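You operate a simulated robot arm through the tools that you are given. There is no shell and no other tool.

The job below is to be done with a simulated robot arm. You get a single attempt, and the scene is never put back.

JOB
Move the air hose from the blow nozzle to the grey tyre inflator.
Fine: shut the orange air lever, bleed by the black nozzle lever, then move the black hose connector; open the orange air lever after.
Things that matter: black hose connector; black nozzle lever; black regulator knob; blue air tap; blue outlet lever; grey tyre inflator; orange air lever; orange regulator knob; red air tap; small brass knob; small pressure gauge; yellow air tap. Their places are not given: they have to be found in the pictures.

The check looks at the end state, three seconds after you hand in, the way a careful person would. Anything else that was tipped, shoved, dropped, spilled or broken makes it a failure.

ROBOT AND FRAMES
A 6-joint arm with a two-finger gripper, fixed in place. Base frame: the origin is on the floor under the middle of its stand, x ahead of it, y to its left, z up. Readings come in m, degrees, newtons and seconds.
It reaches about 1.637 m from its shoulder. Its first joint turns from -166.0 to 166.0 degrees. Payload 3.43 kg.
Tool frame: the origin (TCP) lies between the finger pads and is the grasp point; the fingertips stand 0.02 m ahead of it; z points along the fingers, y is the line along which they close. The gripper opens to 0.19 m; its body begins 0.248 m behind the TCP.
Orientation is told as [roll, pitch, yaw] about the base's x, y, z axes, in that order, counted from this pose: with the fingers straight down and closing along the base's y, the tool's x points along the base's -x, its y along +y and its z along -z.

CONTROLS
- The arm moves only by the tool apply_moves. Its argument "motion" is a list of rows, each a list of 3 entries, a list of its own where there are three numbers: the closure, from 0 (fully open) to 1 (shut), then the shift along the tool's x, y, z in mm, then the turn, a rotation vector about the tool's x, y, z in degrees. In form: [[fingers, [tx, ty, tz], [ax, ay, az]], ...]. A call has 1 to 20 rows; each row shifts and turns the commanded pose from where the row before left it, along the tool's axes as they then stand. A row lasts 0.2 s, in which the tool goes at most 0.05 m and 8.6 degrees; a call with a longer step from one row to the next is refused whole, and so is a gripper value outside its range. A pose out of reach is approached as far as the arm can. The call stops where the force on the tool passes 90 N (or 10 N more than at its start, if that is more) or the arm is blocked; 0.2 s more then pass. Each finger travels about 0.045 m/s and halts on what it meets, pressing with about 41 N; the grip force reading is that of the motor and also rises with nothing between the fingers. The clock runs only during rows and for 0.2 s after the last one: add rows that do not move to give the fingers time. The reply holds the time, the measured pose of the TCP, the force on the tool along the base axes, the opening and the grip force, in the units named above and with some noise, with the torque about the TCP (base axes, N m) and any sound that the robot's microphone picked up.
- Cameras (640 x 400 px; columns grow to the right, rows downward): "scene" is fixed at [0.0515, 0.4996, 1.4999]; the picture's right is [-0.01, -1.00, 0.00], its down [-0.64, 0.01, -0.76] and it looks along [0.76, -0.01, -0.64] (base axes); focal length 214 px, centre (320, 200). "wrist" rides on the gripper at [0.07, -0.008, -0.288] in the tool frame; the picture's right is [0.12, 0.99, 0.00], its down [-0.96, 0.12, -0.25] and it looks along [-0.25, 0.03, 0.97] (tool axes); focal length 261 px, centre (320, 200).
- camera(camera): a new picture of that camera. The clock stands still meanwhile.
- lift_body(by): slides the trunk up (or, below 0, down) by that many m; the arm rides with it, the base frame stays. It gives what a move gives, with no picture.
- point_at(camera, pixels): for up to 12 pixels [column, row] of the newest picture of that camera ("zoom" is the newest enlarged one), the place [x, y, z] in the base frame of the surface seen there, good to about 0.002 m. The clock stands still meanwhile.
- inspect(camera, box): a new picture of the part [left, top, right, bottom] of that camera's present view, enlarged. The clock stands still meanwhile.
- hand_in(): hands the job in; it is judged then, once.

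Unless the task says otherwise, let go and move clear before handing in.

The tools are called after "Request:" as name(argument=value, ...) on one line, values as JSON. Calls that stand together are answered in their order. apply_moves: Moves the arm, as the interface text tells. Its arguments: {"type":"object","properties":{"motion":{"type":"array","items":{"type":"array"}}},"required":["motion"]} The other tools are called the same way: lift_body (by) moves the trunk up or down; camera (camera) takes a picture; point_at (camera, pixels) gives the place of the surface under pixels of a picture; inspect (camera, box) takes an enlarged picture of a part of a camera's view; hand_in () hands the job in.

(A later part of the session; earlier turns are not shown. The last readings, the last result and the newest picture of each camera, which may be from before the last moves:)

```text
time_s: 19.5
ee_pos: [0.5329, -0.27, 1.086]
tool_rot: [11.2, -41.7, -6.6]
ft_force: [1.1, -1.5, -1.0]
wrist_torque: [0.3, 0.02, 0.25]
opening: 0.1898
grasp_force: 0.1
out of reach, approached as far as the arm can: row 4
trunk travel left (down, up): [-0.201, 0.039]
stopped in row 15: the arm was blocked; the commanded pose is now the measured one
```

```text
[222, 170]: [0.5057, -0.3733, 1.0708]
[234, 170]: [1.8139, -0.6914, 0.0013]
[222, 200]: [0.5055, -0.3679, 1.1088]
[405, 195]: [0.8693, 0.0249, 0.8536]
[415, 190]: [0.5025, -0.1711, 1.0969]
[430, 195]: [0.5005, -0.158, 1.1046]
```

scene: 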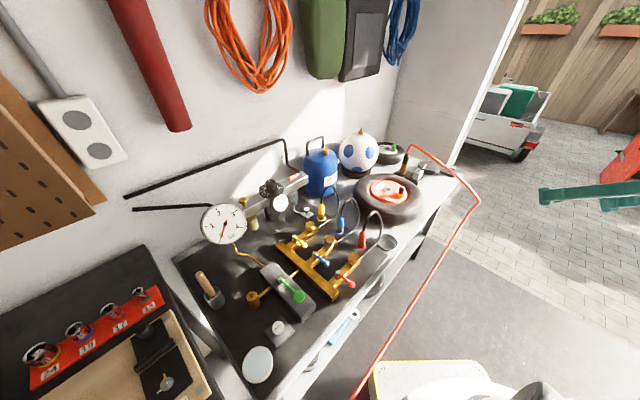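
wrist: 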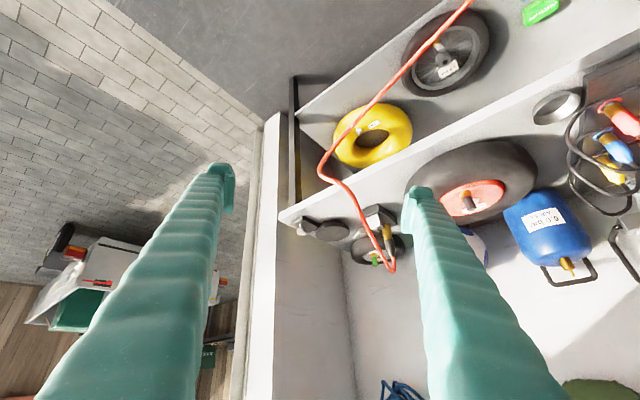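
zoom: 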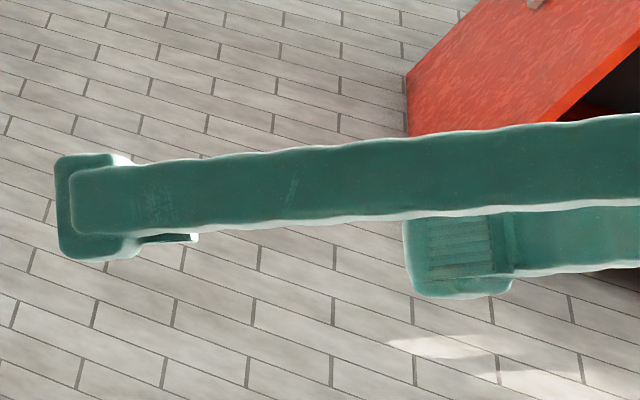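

The fingertip pads are about 40 mm wide and 40 mm long, and the gripper is clear. Before going to the lever I'll measure the wall, the cord, the pipe and the rail around it.

Request:
inspect(camera="scene", box=[200, 60, 360, 220])

Request:
point_at(camera="zoom", pixels=[[155, 80], [200, 60], [250, 110], [200, 250], [205, 205], [217, 240], [100, 260], [172, 300], [192, 330], [172, 330], [250, 200], [303, 190]])

Request:
camera(camera="scene")

Request:
point_at(camera="scene", pixels=[[263, 92], [250, 90], [285, 80], [287, 155], [285, 143], [262, 150], [310, 140], [325, 155], [222, 205], [222, 245], [205, 225], [244, 225]])

```text
2.50 times, centred on (280, 140) of scene
```

zoom: 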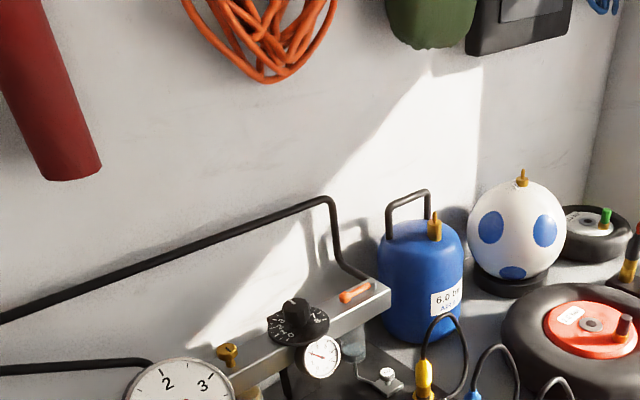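

```text
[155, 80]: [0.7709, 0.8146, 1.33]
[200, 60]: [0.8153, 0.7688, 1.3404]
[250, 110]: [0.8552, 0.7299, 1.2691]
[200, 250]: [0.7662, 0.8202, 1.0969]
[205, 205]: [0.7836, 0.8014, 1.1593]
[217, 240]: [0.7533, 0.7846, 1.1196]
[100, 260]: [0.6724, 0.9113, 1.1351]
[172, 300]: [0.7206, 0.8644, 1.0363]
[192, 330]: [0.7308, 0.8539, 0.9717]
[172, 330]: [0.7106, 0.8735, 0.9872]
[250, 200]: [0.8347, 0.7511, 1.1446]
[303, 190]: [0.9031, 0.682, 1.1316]
```

```text
taken
```

scene: 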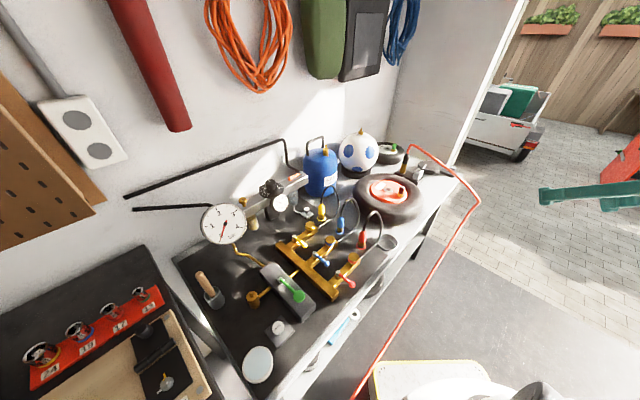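

```text
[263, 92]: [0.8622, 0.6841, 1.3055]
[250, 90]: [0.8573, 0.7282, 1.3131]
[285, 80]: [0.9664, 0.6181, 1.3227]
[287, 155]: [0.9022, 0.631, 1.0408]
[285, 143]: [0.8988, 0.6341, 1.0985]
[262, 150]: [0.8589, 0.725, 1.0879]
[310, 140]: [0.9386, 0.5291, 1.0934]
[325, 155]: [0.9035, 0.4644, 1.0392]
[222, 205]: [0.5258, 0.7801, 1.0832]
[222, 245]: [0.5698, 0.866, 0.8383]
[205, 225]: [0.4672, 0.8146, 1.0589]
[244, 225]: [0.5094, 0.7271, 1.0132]
```

The wall follows x+y=1.585, so the bench runs at 45°, with the lever knob 0.163 m off the wall and the cord well above. I'll raise the trunk, then level the tool and turn it 45° so the fingers can cage the knob.

Request:
lift_body(by=0.038)

Request:
apply_moves(motion=[[0, [0, 0, 0], [1.38, 7.02, -0.37]], [0, [0, 0, 0], [1.38, 7.02, -0.37]], [0, [0, 0, 0], [1.38, 7.02, -0.37]], [0, [0, 0, 0], [1.38, 7.02, -0.37]], [0, [0, 0, 0], [1.38, 7.02, -0.37]], [0, [0, 0, 0], [1.38, 7.02, -0.37]], [0, [0, 0, -30], [0, 0, 7.5]], [0, [0, 0, -30], [0, 0, 7.5]], [0, [0, 0, -30], [0, 0, 7.5]], [0, [0, 0, -30], [0, 0, 7.5]], [0, [0, 0, 0], [0, 0, 7.5]], [0, [0, 0, 0], [0, 0, 7.5]], [0, [0, 0, 0], [0, 0, 0]]])

```text
time_s: 20.4
ee_pos: [0.5305, -0.2662, 1.1244]
tool_rot: [11.2, -41.8, -6.5]
ft_force: [-0.5, -0.2, 0.5]
wrist_torque: [-0.01, 0.0, 0.0]
opening: 0.1899
grasp_force: 0.0
trunk travel left (down, up): [-0.239, 0.001]
```

```text
time_s: 23.1
ee_pos: [0.53, -0.266, 1.2486]
tool_rot: [0.0, -0.6, -45.1]
ft_force: [0.5, 0.5, 0.1]
wrist_torque: [-0.01, 0.0, 0.03]
opening: 0.1898
grasp_force: 0.1
trunk travel left (down, up): [-0.239, 0.001]
```

The tool is level at yaw -45° and clear. I'll travel over the bench at height 1.25 toward the rail and narrow the fingers on the way.

Request:
apply_moves(motion=[[0.3, [27, 38, 0], [0, 0, 0]], [0.5, [27, 38, 0], [0, 0, 0]], [0.7, [27, 38, 0], [0, 0, 0]], [0.78, [27, 38, 0], [0, 0, 0]], [0.78, [27, 38, 0], [0, 0, 0]], [0.78, [27, 38, 0], [0, 0, 0]], [0.78, [27, 38, 0], [0, 0, 0]], [0.78, [27, 38, 0], [0, 0, 0]], [0.78, [27, 38, 0], [0, 0, 0]], [0.78, [27, 38, 0], [0, 0, 0]], [0.78, [27, 38, 0], [0, 0, 0]], [0.78, [27, 38, 0], [0, 0, 0]], [0.78, [27, 38, 0], [0, 0, 0]], [0.78, [27, 38, 0], [0, 0, 0]], [0.78, [27, 38, 0], [0, 0, 0]], [0.78, [27, 38, 0], [0, 0, 0]], [0.78, [0, 0, 0], [0, 0, 0]]])

Request:
camera(camera="wrist")

Request:
camera(camera="scene")

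```text
time_s: 26.8
ee_pos: [0.6538, 0.472, 1.2418]
tool_rot: [-0.1, -0.6, -44.9]
ft_force: [1.2, 0.9, -0.4]
wrist_torque: [-0.04, 0.06, 0.01]
opening: 0.0418
grasp_force: 0.1
trunk travel left (down, up): [-0.239, 0.001]
```

```text
taken
```

wrist: 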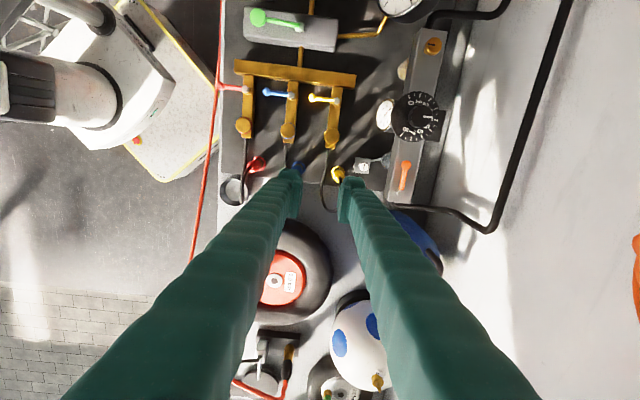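

```text
taken
```

scene: 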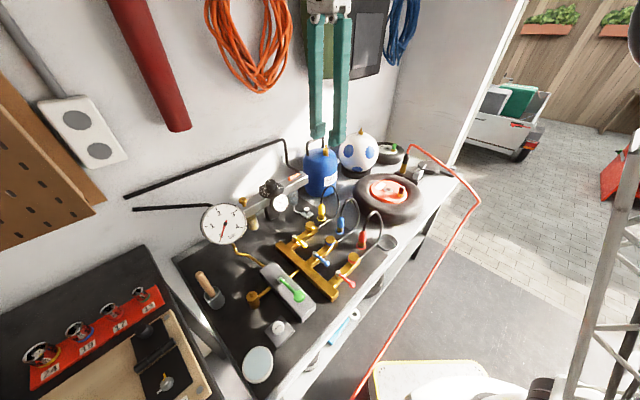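

The wrist view lines up with the rail, with the orange lever at about (403,175). I'll enlarge it and measure the knob and pivot centres.

Request:
inspect(camera="wrist", box=[370, 80, 450, 210])

Request:
inspect(camera="wrist", box=[372, 150, 436, 200])

Request:
point_at(camera="wrist", pixels=[[406, 163], [404, 170], [403, 176], [402, 182], [402, 188], [420, 120], [438, 118], [405, 118], [395, 160], [415, 160], [390, 185], [422, 160]])

```text
3.08 times, centred on (410, 145) of wrist
```

zoom: 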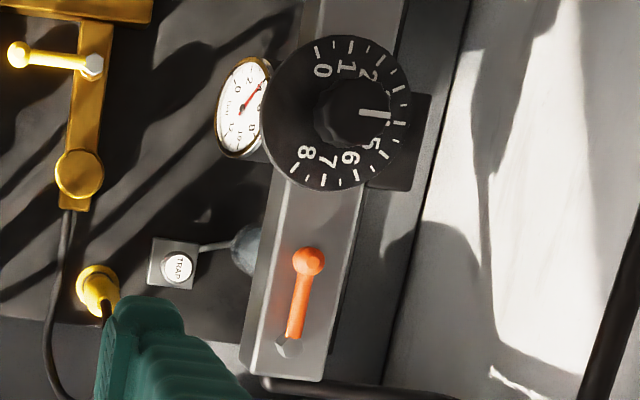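

```text
8.00 times, centred on (404, 175) of wrist
```

zoom: 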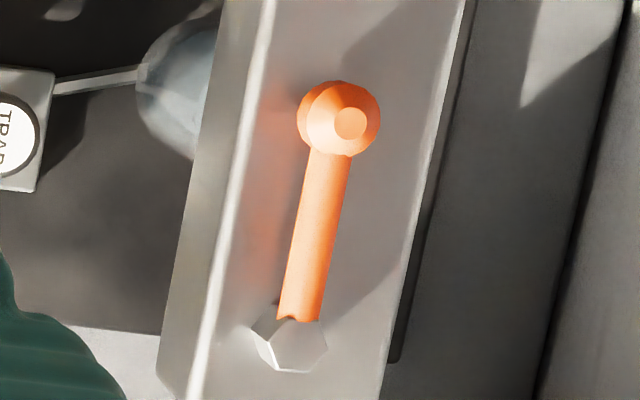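

```text
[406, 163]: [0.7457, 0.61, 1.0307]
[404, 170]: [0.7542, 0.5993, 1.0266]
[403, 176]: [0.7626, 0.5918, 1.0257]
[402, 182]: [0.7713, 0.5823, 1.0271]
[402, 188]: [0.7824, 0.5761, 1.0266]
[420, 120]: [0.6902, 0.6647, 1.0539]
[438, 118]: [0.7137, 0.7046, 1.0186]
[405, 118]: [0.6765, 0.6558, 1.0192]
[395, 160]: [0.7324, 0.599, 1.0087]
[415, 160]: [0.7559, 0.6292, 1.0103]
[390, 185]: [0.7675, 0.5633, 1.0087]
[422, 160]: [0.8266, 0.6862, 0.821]
```

I'll measure the knob top and hex pivot directly in the enlarged picture.

Request:
point_at(camera="zoom", pixels=[[348, 122], [335, 105], [325, 135], [290, 355], [310, 350], [300, 310], [315, 230], [265, 330], [240, 200], [440, 150], [200, 300], [300, 395]])

```text
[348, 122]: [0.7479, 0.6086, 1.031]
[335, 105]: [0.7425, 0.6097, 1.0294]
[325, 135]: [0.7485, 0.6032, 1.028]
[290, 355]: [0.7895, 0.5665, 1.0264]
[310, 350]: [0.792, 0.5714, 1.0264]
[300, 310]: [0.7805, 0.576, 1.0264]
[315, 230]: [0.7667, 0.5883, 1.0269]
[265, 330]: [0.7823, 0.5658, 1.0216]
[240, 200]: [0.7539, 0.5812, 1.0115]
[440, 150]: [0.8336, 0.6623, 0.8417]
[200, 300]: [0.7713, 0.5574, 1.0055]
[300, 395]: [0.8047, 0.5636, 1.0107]
```

The knob centre is at (0.748, 0.609), top z 1.031, and the hex pivot is at about (0.790, 0.568), so the lever arm is about 58 mm. I'll move above the knob at z 1.10 and check alignment.

Request:
apply_moves(motion=[[0.78, [6, 32.6, 28], [0, 0, 0]], [0.78, [6, 32.6, 28], [0, 0, 0]], [0.78, [6, 32.6, 28], [0, 0, 0]], [0.78, [6, 32.6, 28], [0, 0, 0]], [0.78, [6, 32.6, 28], [0, 0, 0]], [0.78, [0, 0, 0], [0, 0, 0]]])

Request:
camera(camera="wrist")

Request:
inspect(camera="scene", box=[240, 120, 360, 220])

```text
time_s: 28.1
ee_pos: [0.7484, 0.6058, 1.1007]
tool_rot: [-0.1, -0.7, -45.0]
ft_force: [0.7, 0.1, -1.3]
wrist_torque: [-0.11, 0.09, 0.0]
opening: 0.0417
grasp_force: 0.1
trunk travel left (down, up): [-0.239, 0.001]
```

```text
taken
```

wrist: 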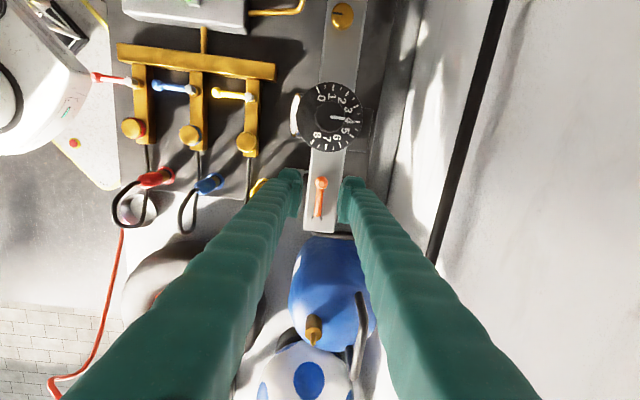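

```text
4.00 times, centred on (300, 170) of scene
```

zoom: 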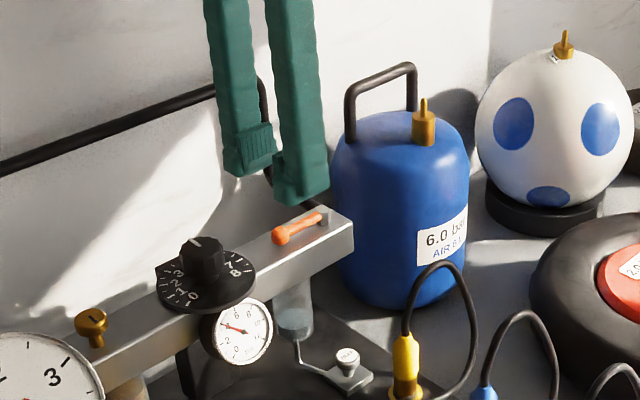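

The open fingers straddle the orange lever cleanly. I'll come down until the tips are about 5 mm above the rail, without gripping.

Request:
apply_moves(motion=[[0.78, [2.3, 1.6, 22], [0, 0.7, 0]], [0.78, [0, 0, 22], [0, 0, 0]], [0.78, [0, 0, 21], [0, 0, 0]], [0.78, [0, 0, 0], [0, 0, 0]]])

Request:
inspect(camera="scene", box=[260, 150, 324, 190])

Request:
inspect(camera="wrist", box=[270, 130, 370, 230])

```text
time_s: 29.1
ee_pos: [0.7467, 0.6085, 1.0367]
tool_rot: [-0.1, 0.1, -44.9]
ft_force: [-0.8, 0.3, 0.0]
wrist_torque: [0.01, -0.01, 0.0]
opening: 0.0419
grasp_force: 0.0
trunk travel left (down, up): [-0.239, 0.001]
```

```text
10.00 times, centred on (292, 170) of scene
```

zoom: 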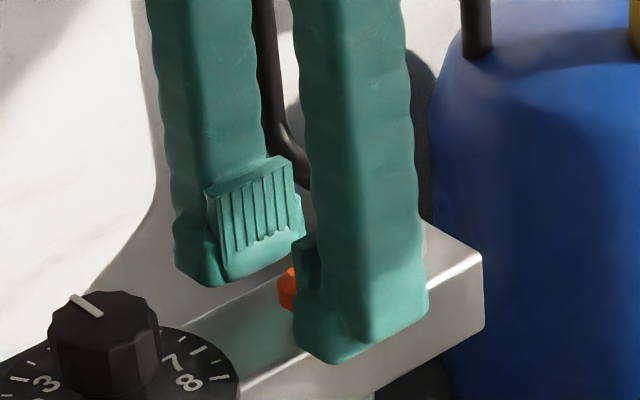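

```text
4.00 times, centred on (320, 180) of wrist
```

zoom: 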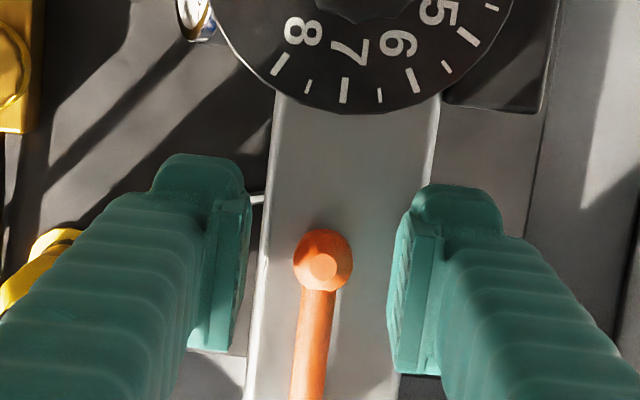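

The knob is caged between the pads. I'll narrow the gap slightly and try turning the lever toward the front a few degrees about its pivot, watching the force.

Request:
apply_moves(motion=[[0.84, [0, 0, 0], [0, 0, 0]], [0.84, [0, 0, 0], [0, 0, 0]], [0.84, [-0.14, -4.04, 0], [0, 0, -4]], [0.84, [-0.14, -4.04, 0], [0, 0, -4]], [0.84, [-0.14, -4.04, 0], [0, 0, -4]], [0.84, [-0.14, -4.04, 0], [0, 0, -4]], [0.84, [0, 0, 0], [0, 0, 0]]])

Request:
inspect(camera="wrist", box=[270, 130, 370, 230])

```text
time_s: 30.8
ee_pos: [0.7374, 0.5956, 1.0378]
tool_rot: [-0.1, 0.1, -28.9]
ft_force: [0.4, 0.1, 0.5]
wrist_torque: [-0.01, 0.0, 0.01]
opening: 0.0305
grasp_force: 0.0
trunk travel left (down, up): [-0.239, 0.001]
```

```text
4.00 times, centred on (320, 180) of wrist
```

zoom: 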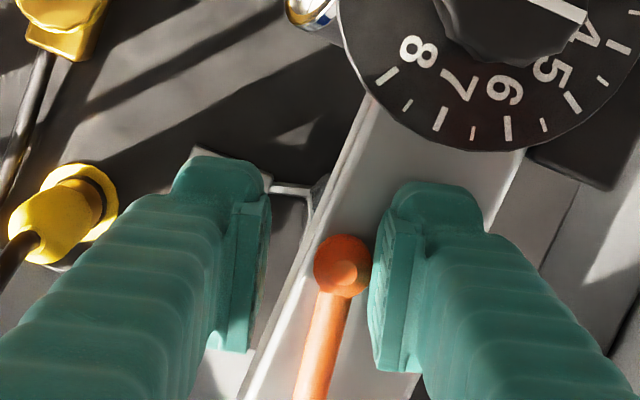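

The lever follows the finger with almost no force, so this is the right direction. I'll continue the turn toward the full quarter.

Request:
apply_moves(motion=[[0.84, [-0.56, -8.07, 0], [0, 0, -8]], [0.84, [-0.56, -8.07, 0], [0, 0, -8]], [0.84, [-0.56, -8.07, 0], [0, 0, -8]], [0.84, [-0.56, -8.07, 0], [0, 0, -8]], [0.84, [-0.56, -8.07, 0], [0, 0, -8]], [0.84, [-0.56, -8.07, 0], [0, 0, -8]], [0.84, [-0.56, -8.07, 0], [0, 0, -8]], [0.84, [-0.56, -8.07, 0], [0, 0, -8]], [0.84, [0, 0, 0], [0, 0, 0]]])

Request:
inspect(camera="wrist", box=[270, 130, 370, 230])

Request:
inspect(camera="scene", box=[260, 150, 324, 190])

```text
time_s: 32.8
ee_pos: [0.7419, 0.5346, 1.0382]
tool_rot: [0.1, 0.0, 35.0]
ft_force: [-0.3, -0.4, -0.2]
wrist_torque: [0.02, 0.02, 0.04]
opening: 0.0305
grasp_force: 0.0
trunk travel left (down, up): [-0.239, 0.001]
```

```text
4.00 times, centred on (320, 180) of wrist
```

zoom: 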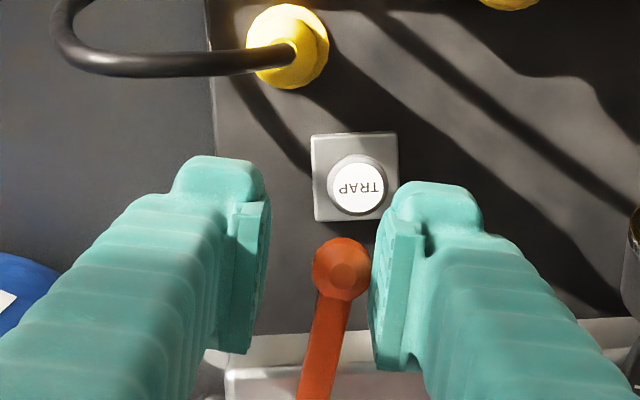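

```text
10.00 times, centred on (292, 170) of scene
```

zoom: 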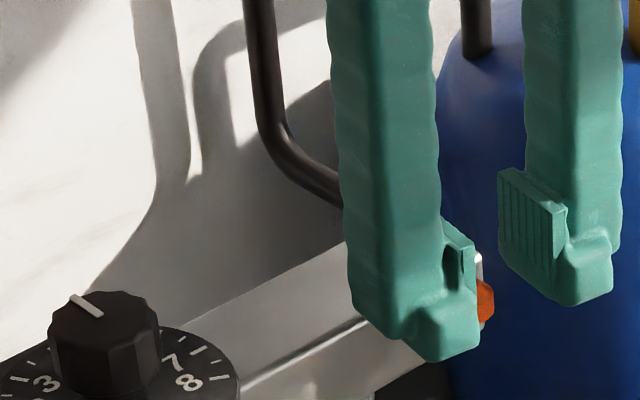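

The lever is now close to perpendicular, with the tool turned 80° and the knob lagging a few degrees. I'll go on in small steps until it reaches its stop.

Request:
apply_moves(motion=[[0.84, [-0.14, -4.04, 0], [0, 0, -4]], [0.84, [-0.14, -4.04, 0], [0, 0, -4]], [0.84, [-0.14, -4.04, 0], [0, 0, -4]], [0.84, [-0.14, -4.04, 0], [0, 0, -4]], [0.84, [0, 0, 0], [0, 0, 0]]])

Request:
inspect(camera="wrist", box=[270, 130, 370, 230])

```text
time_s: 34.0
ee_pos: [0.7519, 0.523, 1.0368]
tool_rot: [0.2, 0.1, 51.1]
ft_force: [-0.7, 1.1, -0.2]
wrist_torque: [0.02, -0.03, 0.01]
opening: 0.0309
grasp_force: 0.5
trunk travel left (down, up): [-0.239, 0.001]
```

```text
4.00 times, centred on (320, 180) of wrist
```

zoom: 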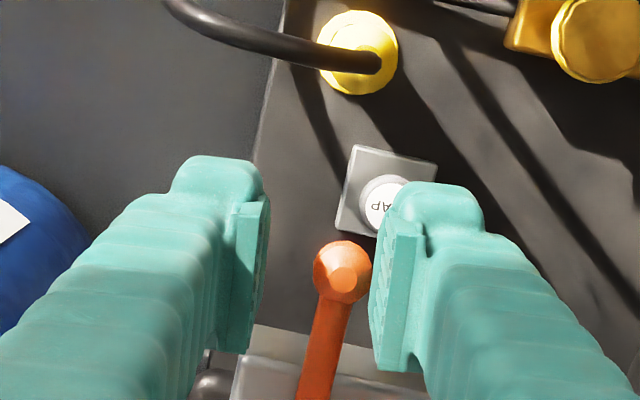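

The grip reading has risen slightly, so the stop may be near. I'll nudge a few degrees more and check.

Request:
apply_moves(motion=[[0.84, [-0.04, -2.02, 0], [0, 0, -2]], [0.84, [-0.04, -2.02, 0], [0, 0, -2]], [0.84, [0, 0, 0], [0, 0, 0]]])

Request:
camera(camera="wrist")

Request:
inspect(camera="wrist", box=[270, 130, 370, 230])

```text
time_s: 34.8
ee_pos: [0.7559, 0.5209, 1.0369]
tool_rot: [0.1, 0.1, 55.2]
ft_force: [-5.5, 8.2, 0.0]
wrist_torque: [0.14, 0.03, -0.08]
opening: 0.0361
grasp_force: 4.9
trunk travel left (down, up): [-0.239, 0.001]
```

```text
taken
```

wrist: 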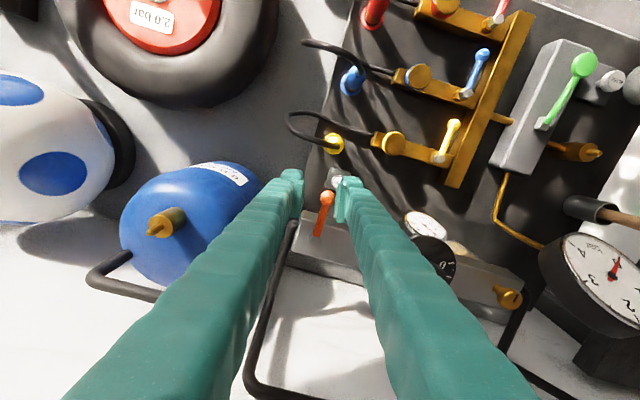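

```text
4.00 times, centred on (320, 180) of wrist
```

zoom: 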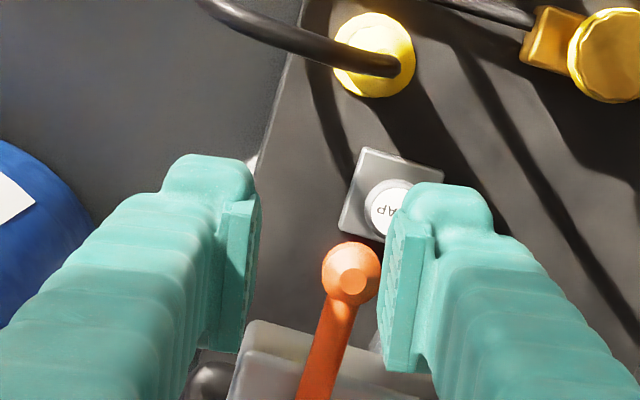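

The force is now about 10 N against the stop with the lever at 90°, so the air is shut. I'll back off the knob, rise, and look again.

Request:
apply_moves(motion=[[0.8, [0, 4, 0], [0, 0, 2]], [0.78, [0, 0, -20], [0, 0, 0]], [0.78, [0, 0, -40], [0, 0, 0]], [0.78, [0, 0, -40], [0, 0, 0]], [0.78, [0, 0, 0], [0, 0, 0]]])

Request:
camera(camera="scene")

Request:
inspect(camera="scene", box=[230, 160, 326, 220])

Request:
inspect(camera="scene", box=[385, 135, 465, 185])

Request:
point_at(camera="zoom", pixels=[[183, 125], [210, 80], [250, 90], [300, 120], [350, 155], [400, 190], [450, 225], [500, 262], [560, 312], [610, 355], [405, 295], [425, 290]])

```text
time_s: 36.0
ee_pos: [0.7531, 0.5232, 1.1372]
tool_rot: [0.1, 0.1, 53.1]
ft_force: [-0.9, -0.5, -0.5]
wrist_torque: [0.03, 0.01, 0.02]
opening: 0.0418
grasp_force: 0.0
trunk travel left (down, up): [-0.239, 0.001]
```

```text
taken
```

scene: 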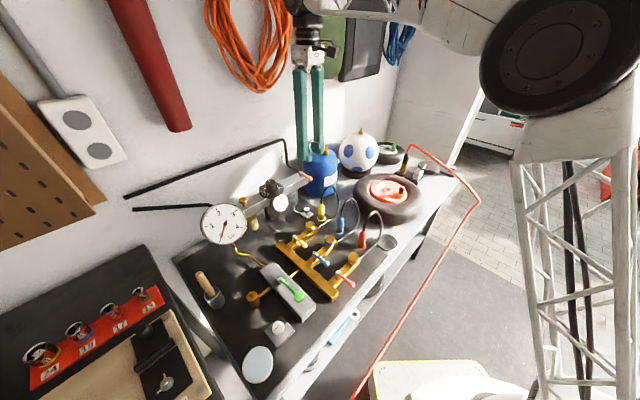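

```text
6.67 times, centred on (278, 190) of scene
```

zoom: 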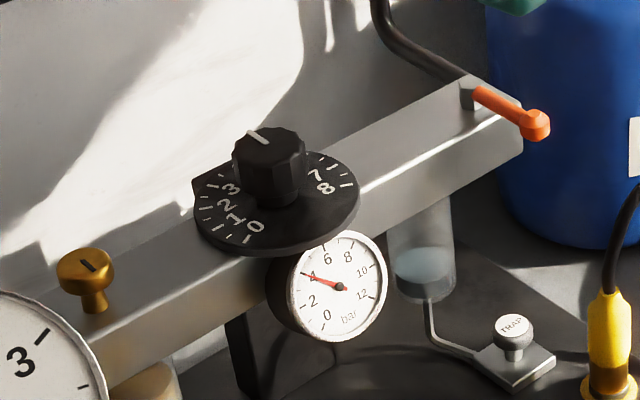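

```text
8.00 times, centred on (425, 160) of scene
```

zoom: 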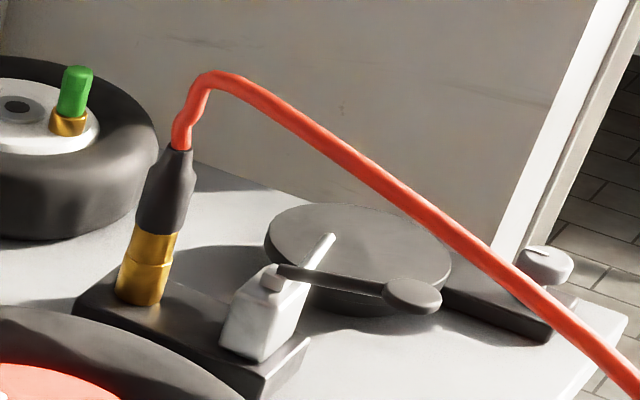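

```text
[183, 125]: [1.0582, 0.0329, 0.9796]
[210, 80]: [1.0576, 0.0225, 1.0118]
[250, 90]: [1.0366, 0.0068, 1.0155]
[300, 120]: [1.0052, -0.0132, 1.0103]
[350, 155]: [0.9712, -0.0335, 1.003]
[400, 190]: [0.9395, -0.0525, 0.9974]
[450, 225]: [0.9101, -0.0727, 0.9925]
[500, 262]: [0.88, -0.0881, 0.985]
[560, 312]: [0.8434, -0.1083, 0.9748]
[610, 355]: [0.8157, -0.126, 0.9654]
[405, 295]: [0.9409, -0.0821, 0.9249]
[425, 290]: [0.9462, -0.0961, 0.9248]
```

The orange lever is now square to the rail and shut. The black paddle is at about (0.942, -0.086, 0.925), with the hose passing 30 mm beside it and 70 mm above. I'll retreat, turn to yaw -59° so the narrow side of the closed fingers clears the hose, and shut the fingers.

Request:
apply_moves(motion=[[0.9, [45, 0, -25], [0, 0, 0]], [1, [45, 0, -25], [0, 0, 0]], [1, [45, 0, -25], [0, 0, 0]], [1, [45, 0, -25], [0, 0, 0]], [1, [0, 0, 0], [0, 0, 8]], [1, [0, 0, 0], [0, 0, 8]], [1, [0, 0, 0], [0, 0, 8]], [1, [0, 0, 0], [0, 0, 8]], [1, [0, 0, 0], [0, 0, 8]], [1, [0, 0, 0], [0, 0, 8]], [1, [0, 0, 0], [0, 0, 8]], [1, [0, 0, 0], [0, 0, 8]], [1, [0, 0, 0], [0, 0, 8]], [1, [0, 0, 0], [0, 0, 8]], [1, [0, 0, 0], [0, 0, 8]], [1, [0, 0, 0], [0, 0, 8]], [1, [0, 0, 0], [0, 0, 8]], [1, [0, 0, 0], [0, 0, 8]], [1, [0, 0, 0], [0, 0, 0]]])

```text
refused: row 1 steps farther than a row can; nothing moved
```

That row stepped just over the 50 mm limit, so I'll shorten it and repeat.

Request:
apply_moves(motion=[[0.9, [42, 0, -25], [0, 0, 0]], [1, [42, 0, -25], [0, 0, 0]], [1, [42, 0, -25], [0, 0, 0]], [1, [42, 0, -25], [0, 0, 0]], [1, [0, 0, 0], [0, 0, 8]], [1, [0, 0, 0], [0, 0, 8]], [1, [0, 0, 0], [0, 0, 8]], [1, [0, 0, 0], [0, 0, 8]], [1, [0, 0, 0], [0, 0, 8]], [1, [0, 0, 0], [0, 0, 8]], [1, [0, 0, 0], [0, 0, 8]], [1, [0, 0, 0], [0, 0, 8]], [1, [0, 0, 0], [0, 0, 8]], [1, [0, 0, 0], [0, 0, 8]], [1, [0, 0, 0], [0, 0, 8]], [1, [0, 0, 0], [0, 0, 8]], [1, [0, 0, 0], [0, 0, 8]], [1, [0, 0, 0], [0, 0, 8]], [1, [0, 0, 0], [0, 0, 0]]])

```text
time_s: 40.0
ee_pos: [0.6518, 0.3878, 1.2372]
tool_rot: [-0.1, 0.1, -59.0]
ft_force: [0.1, 0.1, 0.8]
wrist_torque: [-0.02, 0.03, 0.0]
opening: 0.0
grasp_force: 34.6
trunk travel left (down, up): [-0.239, 0.001]
```

The tool is level at yaw -59° with the fingers shut. I'll travel to a hover point on the front-right side of the hose.

Request:
apply_moves(motion=[[1, [-45.4, -15.8, 0], [0, 0, 0]], [1, [-45.4, -15.8, 0], [0, 0, 0]], [1, [-45.4, -15.8, 0], [0, 0, 0]], [1, [-45.4, -15.8, 0], [0, 0, 0]], [1, [-45.4, -15.8, 0], [0, 0, 0]], [1, [-45.4, -15.8, 0], [0, 0, 0]], [1, [-45.4, -15.8, 0], [0, 0, 0]], [1, [-45.4, -15.8, 0], [0, 0, 0]], [1, [-45.4, -15.8, 0], [0, 0, 0]], [1, [-45.4, -15.8, 0], [0, 0, 0]], [1, [-45.4, -15.8, 0], [0, 0, 0]], [1, [0, 0, 0], [0, 0, 0]]])

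Request:
camera(camera="wrist")

Request:
inspect(camera="wrist", box=[280, 200, 440, 300])

```text
time_s: 42.5
ee_pos: [0.76, -0.13, 1.237]
tool_rot: [-0.1, 0.1, -59.0]
ft_force: [0.3, 0.5, 0.0]
wrist_torque: [0.01, 0.04, -0.01]
opening: 0.0002
grasp_force: 34.5
trunk travel left (down, up): [-0.239, 0.001]
```

```text
taken
```

wrist: 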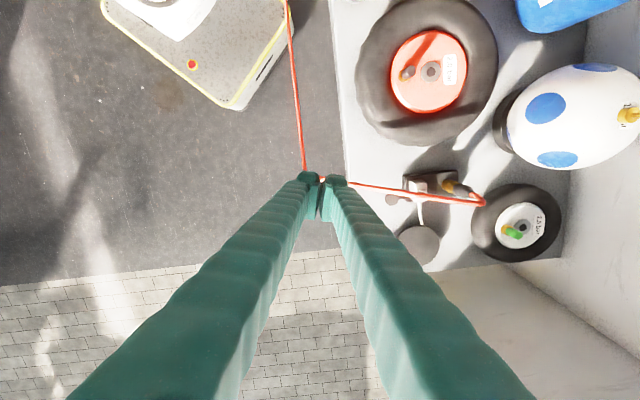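

```text
4.00 times, centred on (360, 250) of wrist
```

zoom: 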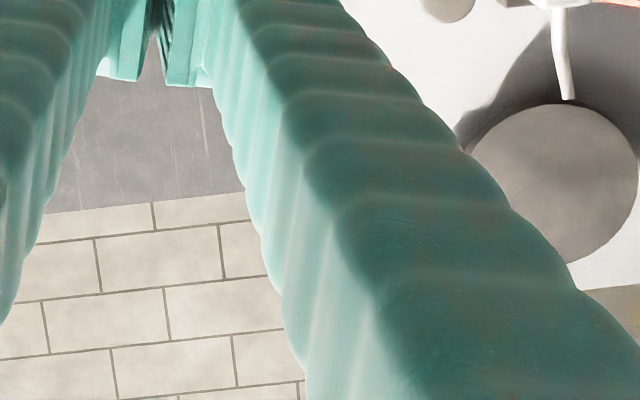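

The paddle shows at wrist (392,199), just past the hose line. I'll zoom in and measure it from this angle.

Request:
inspect(camera="wrist", box=[365, 160, 493, 240])

Request:
point_at(camera="zoom", pixels=[[110, 198], [130, 198], [140, 195], [180, 190], [225, 180], [120, 130], [200, 155], [300, 175], [400, 200], [560, 215], [240, 130], [270, 230]])

```text
5.00 times, centred on (429, 200) of wrist
```

zoom: 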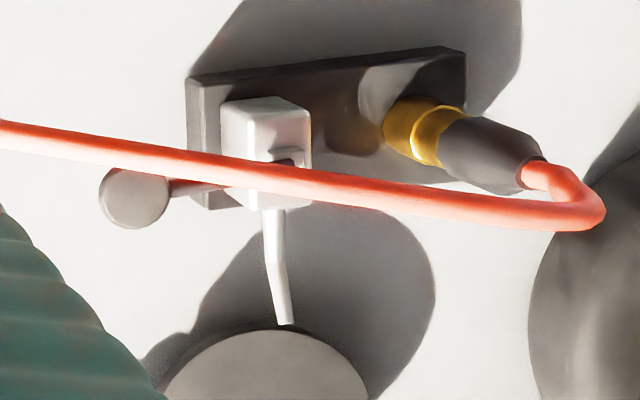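

```text
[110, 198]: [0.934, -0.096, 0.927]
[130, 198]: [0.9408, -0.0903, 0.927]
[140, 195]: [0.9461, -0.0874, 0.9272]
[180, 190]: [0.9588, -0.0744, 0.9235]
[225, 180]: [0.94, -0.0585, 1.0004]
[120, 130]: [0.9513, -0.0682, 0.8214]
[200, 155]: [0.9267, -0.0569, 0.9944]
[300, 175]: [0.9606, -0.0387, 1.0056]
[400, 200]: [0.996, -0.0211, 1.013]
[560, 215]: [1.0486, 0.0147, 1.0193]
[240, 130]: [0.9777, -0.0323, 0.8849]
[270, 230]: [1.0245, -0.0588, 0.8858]
```

The paddle centre is at (0.942, -0.0895, 0.927), about 36 mm sideways from the hose. I'll move above it to z 1.06 and check clearance before going lower.

Request:
apply_moves(motion=[[1, [-10.1, 29.5, 29.5], [0, 0, 0]], [1, [-10.1, 29.5, 29.5], [0, 0, 0]], [1, [-10.1, 29.5, 29.5], [0, 0, 0]], [1, [-10.1, 29.5, 29.5], [0, 0, 0]], [1, [-10.1, 29.5, 29.5], [0, 0, 0]], [1, [-10.1, 29.5, 29.5], [0, 0, 0]], [1, [0, 0, 0], [0, 0, 0]]])

Request:
inspect(camera="scene", box=[375, 100, 475, 190])

Request:
inspect(camera="wrist", box=[260, 120, 400, 240])

```text
time_s: 44.1
ee_pos: [0.9436, -0.0906, 1.0586]
tool_rot: [-0.1, 0.1, -58.9]
ft_force: [0.6, -0.5, -0.8]
wrist_torque: [0.01, 0.04, 0.02]
opening: 0.0001
grasp_force: 34.1
trunk travel left (down, up): [-0.239, 0.001]
```

```text
4.44 times, centred on (425, 145) of scene
```

zoom: 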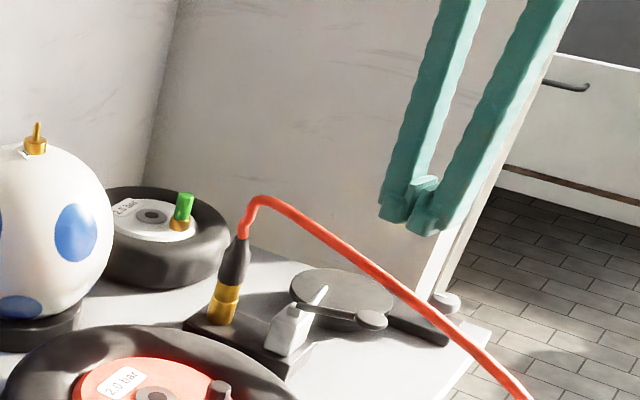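

```text
3.33 times, centred on (330, 180) of wrist
```

zoom: 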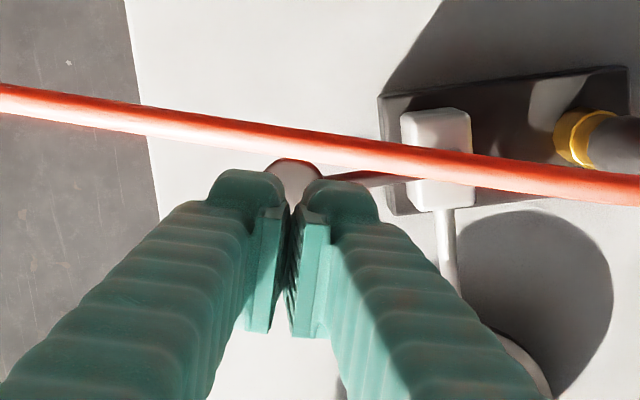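

The closed fingertips are over the paddle and on the far side of the hose. I'll descend to just above the paddle.

Request:
apply_moves(motion=[[1, [0, 0, 25], [0, 0, 0]], [1, [0, 0, 25], [0, 0, 0]], [1, [0, 0, 25], [0, 0, 0]], [1, [0, 0, 20], [0, 0, 0]], [1, [0, 0, 0], [0, 0, 0]]])

Request:
inspect(camera="scene", box=[385, 125, 465, 185])

Request:
inspect(camera="wrist", box=[260, 120, 400, 240])

```text
time_s: 45.4
ee_pos: [0.9426, -0.0894, 0.9647]
tool_rot: [-0.1, 0.1, -58.8]
ft_force: [1.1, 0.6, -0.1]
wrist_torque: [0.01, -0.01, -0.02]
opening: 0.0
grasp_force: 34.5
trunk travel left (down, up): [-0.239, 0.001]
```

```text
6.67 times, centred on (425, 155) of scene
```

zoom: 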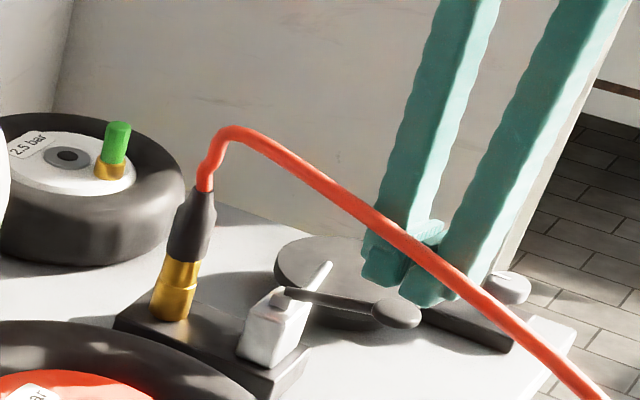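

```text
3.33 times, centred on (330, 180) of wrist
```

zoom: 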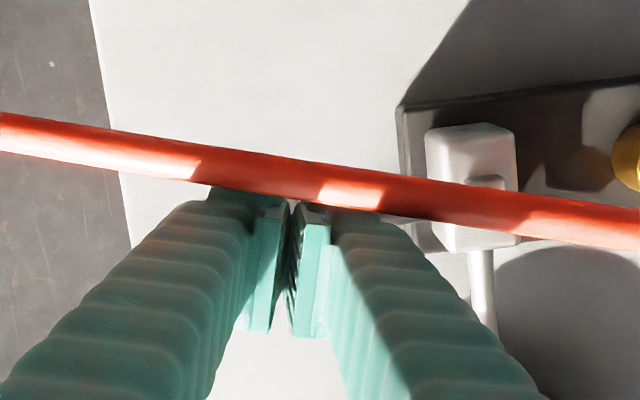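

The hose is untouched and the tips are about 18 mm above the paddle. I'll lower in small steps and watch force and sound.

Request:
apply_moves(motion=[[1, [0, 0, 12], [0, 0, 0]], [1, [0, 0, 4], [0, 0, 0]], [1, [0, 0, 4], [0, 0, 0]], [1, [0, 0, 0], [0, 0, 0]]])

Request:
inspect(camera="scene", box=[385, 125, 465, 185])

```text
time_s: 46.4
ee_pos: [0.9428, -0.0901, 0.9452]
tool_rot: [-0.1, 0.1, -58.9]
ft_force: [0.7, 0.1, 1.5]
wrist_torque: [0.0, -0.01, 0.01]
opening: 0.0002
grasp_force: 34.4
trunk travel left (down, up): [-0.239, 0.001]
```

```text
6.67 times, centred on (425, 155) of scene
```

zoom: 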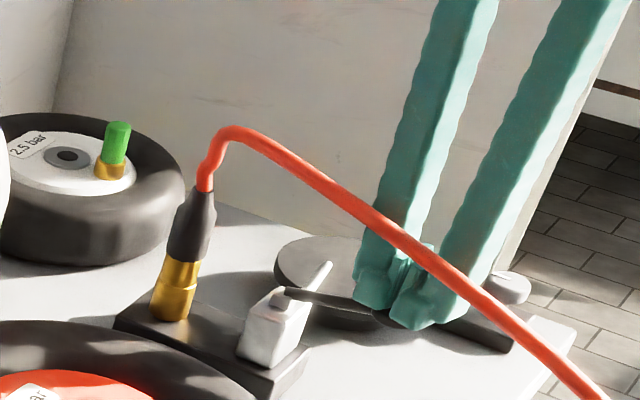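

Light contact is starting on the paddle, with about 1.5 N upward. I'll press further in 3 mm steps.

Request:
apply_moves(motion=[[1, [0, 0, 3], [0, 0, 0]], [1, [0, 0, 3], [0, 0, 0]], [1, [0, 0, 0], [0, 0, 0]], [1, [0, 0, 0], [0, 0, 0]]])

Request:
inspect(camera="scene", box=[385, 125, 465, 185])

```text
time_s: 47.4
ee_pos: [0.9431, -0.0917, 0.9396]
tool_rot: [-0.1, 0.1, -58.9]
ft_force: [-0.5, -0.9, 3.7]
wrist_torque: [0.03, -0.03, 0.0]
opening: 0.0002
grasp_force: 34.4
trunk travel left (down, up): [-0.239, 0.001]
```

```text
6.67 times, centred on (425, 155) of scene
```

zoom: 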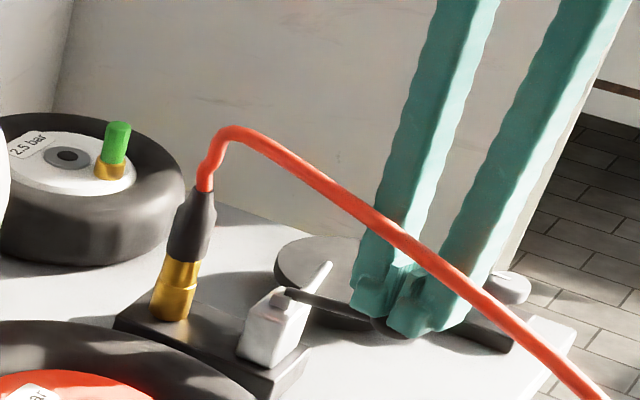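

The lever is moving with only 3.7 N on it, and there's no sound yet. I'll press deeper and hold a little.

Request:
apply_moves(motion=[[1, [0, 0, 3], [0, 0, 0]], [1, [0, 0, 3], [0, 0, 0]], [1, [0, 0, 3], [0, 0, 0]], [1, [0, 0, 0], [0, 0, 0]], [1, [0, 0, 0], [0, 0, 0]], [1, [0, 0, 0], [0, 0, 0]]])

Request:
inspect(camera="scene", box=[385, 125, 465, 185])

```text
time_s: 48.8
ee_pos: [0.9427, -0.0889, 0.9303]
tool_rot: [-0.1, 0.1, -58.9]
ft_force: [-0.5, -2.3, 3.6]
wrist_torque: [-0.01, -0.02, -0.01]
opening: 0.0
grasp_force: 34.1
trunk travel left (down, up): [-0.239, 0.001]
```

```text
6.67 times, centred on (425, 155) of scene
```

zoom: 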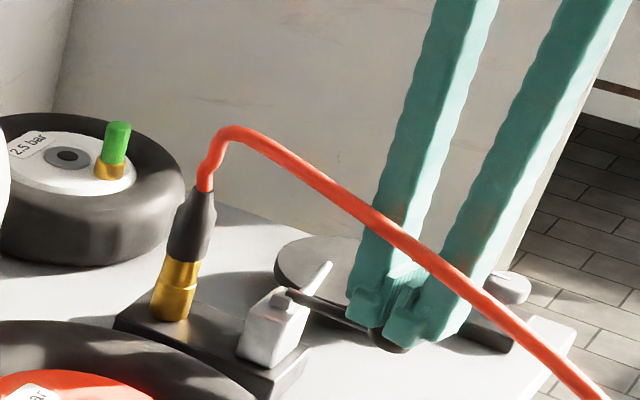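

The lever tips down further and the force is still small. I'll continue toward its stop in small steps and hold.

Request:
apply_moves(motion=[[1, [0, 0, 2.5], [0, 0, 0]], [1, [0, 0, 2.5], [0, 0, 0]], [1, [0, 0, 0], [0, 0, 0]], [1, [0, 0, 0], [0, 0, 0]], [1, [0, 0, 0], [0, 0, 0]]])

```text
time_s: 50.0
ee_pos: [0.9425, -0.0902, 0.9246]
tool_rot: [0.1, 0.0, -58.9]
ft_force: [2.5, -3.0, 15.8]
wrist_torque: [0.11, -0.21, -0.06]
opening: 0.0
grasp_force: 34.4
trunk travel left (down, up): [-0.239, 0.001]
```

The force jumped to 16 N, so the lever is at its stop. I'll hold it fully pressed for a few seconds to bleed the hose.

Request:
apply_moves(motion=[[1, [0, 0, 0], [0, 0, 0]], [1, [0, 0, 0], [0, 0, 0]], [1, [0, 0, 0], [0, 0, 0]], [1, [0, 0, 0], [0, 0, 0]], [1, [0, 0, 0], [0, 0, 0]], [1, [0, 0, 0], [0, 0, 0]], [1, [0, 0, 0], [0, 0, 0]], [1, [0, 0, 0], [0, 0, 0]], [1, [0, 0, 0], [0, 0, 0]], [1, [0, 0, 0], [0, 0, 0]], [1, [0, 0, 0], [0, 0, 0]], [1, [0, 0, 0], [0, 0, 0]], [1, [0, 0, 0], [0, 0, 0]], [1, [0, 0, 0], [0, 0, 0]], [1, [0, 0, 0], [0, 0, 0]]])

Request:
inspect(camera="scene", box=[385, 125, 465, 185])

Request:
inspect(camera="scene", box=[230, 160, 326, 220])

Request:
camera(camera="scene")

```text
time_s: 53.1
ee_pos: [0.9414, -0.0897, 0.9254]
tool_rot: [0.0, 0.0, -59.0]
ft_force: [-0.1, -3.0, 19.4]
wrist_torque: [0.1, -0.22, 0.01]
opening: 0.0002
grasp_force: 34.2
trunk travel left (down, up): [-0.239, 0.001]
```

```text
6.67 times, centred on (425, 155) of scene
```

zoom: 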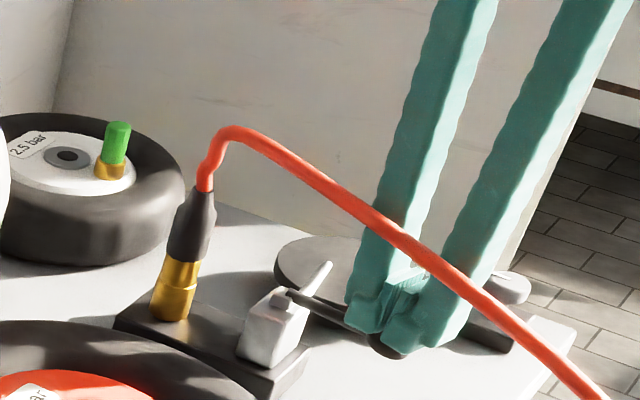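

```text
6.67 times, centred on (278, 190) of scene
```

zoom: 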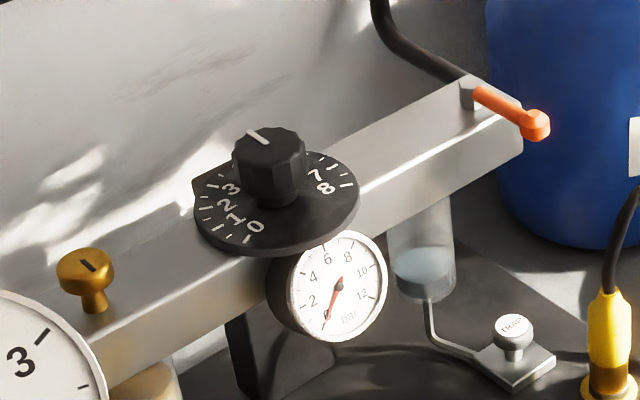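

```text
taken
```

scene: 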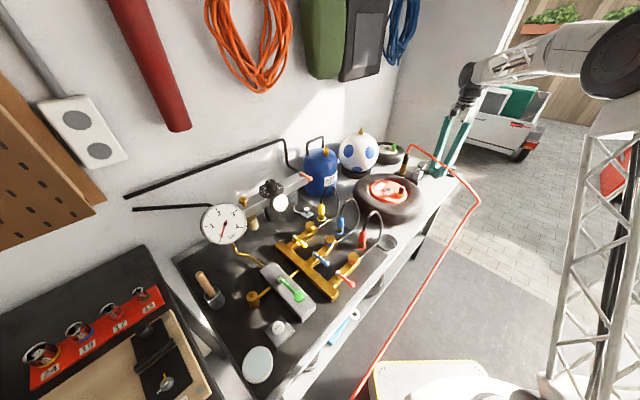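

The small pressure gauge needle has dropped from 4 bar to 0, so the hose is bled. I'll release the nozzle lever by rising straight up, then look at the connector from above.

Request:
apply_moves(motion=[[1, [0, 0, -10], [0, 0, 0]], [1, [0, 0, -15], [0, 0, 0]], [1, [0, 0, -30], [0, 0, 0]], [1, [0, 0, -40], [0, 0, 0]], [1, [10, -30, -30], [0, 0, 0]], [1, [10, -30, -30], [0, 0, 0]], [1, [10, -30, -30], [0, 0, 0]], [1, [10, -30, -30], [0, 0, 0]], [1, [0, 0, 0], [0, 0, -8]], [1, [0, 0, 0], [0, 0, -8]], [1, [0, 0, 0], [0, 0, -8]], [1, [0, 0, 0], [0, 0, -8]], [1, [0, 0, 0], [0, 0, -8]], [1, [0, 0, 0], [0, 0, -8]], [1, [0, 0, 0], [0, 0, -8]], [1, [0, 0, 0], [0, 0, -8]], [1, [0, 0, 0], [0, 0, -8]], [1, [0, 0, 0], [0, 0, -8]], [1, [0, 0, 0], [0, 0, -8]], [1, [0, 0, 0], [0, 0, 0]]])

Request:
camera(camera="wrist")

Request:
inspect(camera="scene", box=[385, 135, 465, 185])

Request:
inspect(camera="scene", box=[230, 160, 326, 220])

```text
time_s: 57.4
ee_pos: [0.8195, -0.1191, 1.14]
tool_rot: [0.1, 0.1, 29.2]
ft_force: [0.1, -0.1, 0.9]
wrist_torque: [0.02, -0.04, 0.03]
opening: 0.0003
grasp_force: 34.5
trunk travel left (down, up): [-0.239, 0.001]
```

```text
taken
```

wrist: 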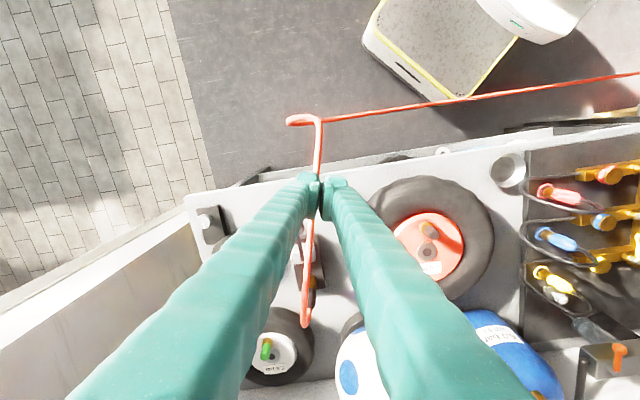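

```text
8.00 times, centred on (425, 160) of scene
```

zoom: 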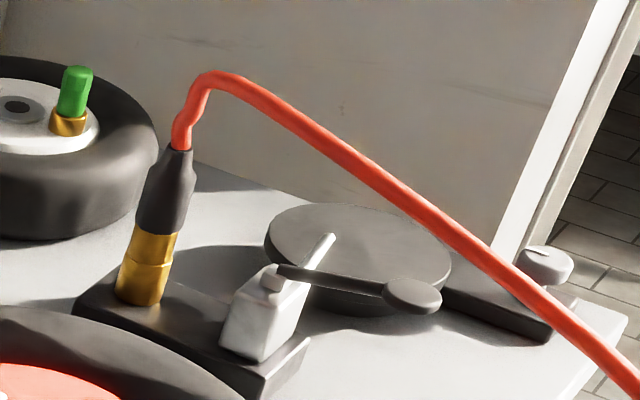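

```text
6.67 times, centred on (278, 190) of scene
```

zoom: 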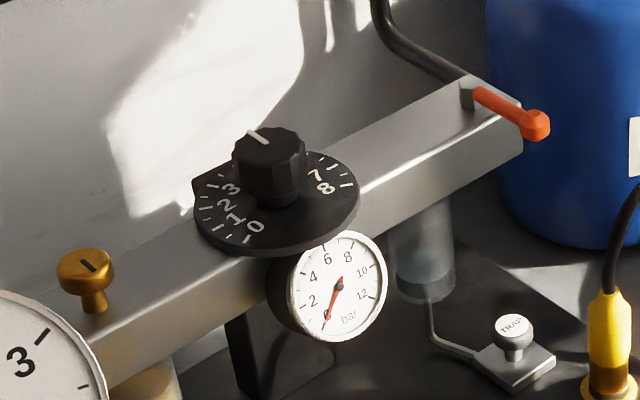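

The nozzle lever sprang back and the gauge stays at 0. Next I'll open the fingers and zoom in to locate the connector's axis.

Request:
apply_moves(motion=[[0.6, [0, 0, -20], [0, 0, 0]], [0.6, [0, 0, -20], [0, 0, 0]], [0.6, [0, 0, 0], [0, 0, -1.8]], [0.6, [0, 0, 0], [0, 0, 0]]])

Request:
camera(camera="wrist")

Request:
inspect(camera="wrist", box=[270, 210, 366, 330])

```text
time_s: 58.4
ee_pos: [0.8193, -0.1176, 1.1808]
tool_rot: [0.1, 0.1, 30.9]
ft_force: [-0.4, -0.2, 0.2]
wrist_torque: [-0.04, -0.02, 0.0]
opening: 0.0761
grasp_force: 0.0
trunk travel left (down, up): [-0.239, 0.001]
```

```text
taken
```

wrist: 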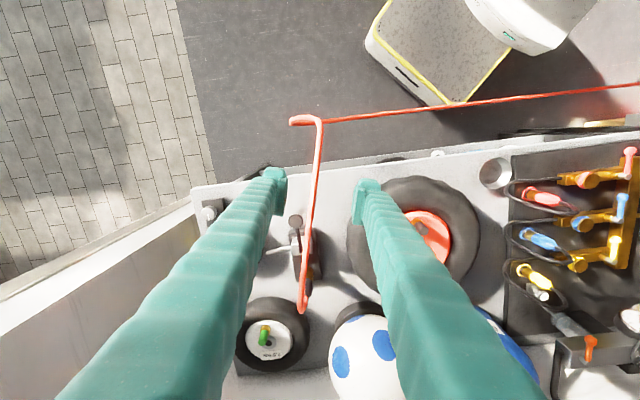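

```text
3.33 times, centred on (318, 270) of wrist
```

zoom: 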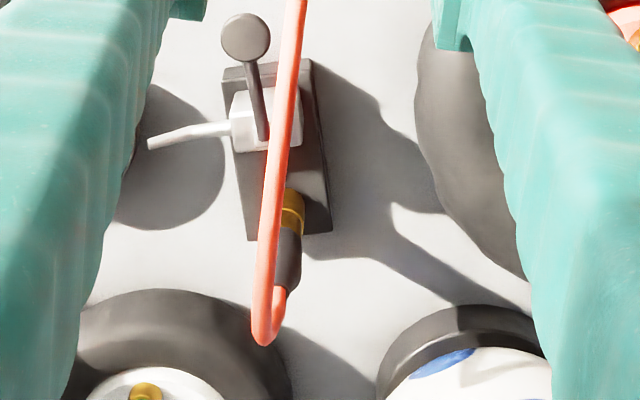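

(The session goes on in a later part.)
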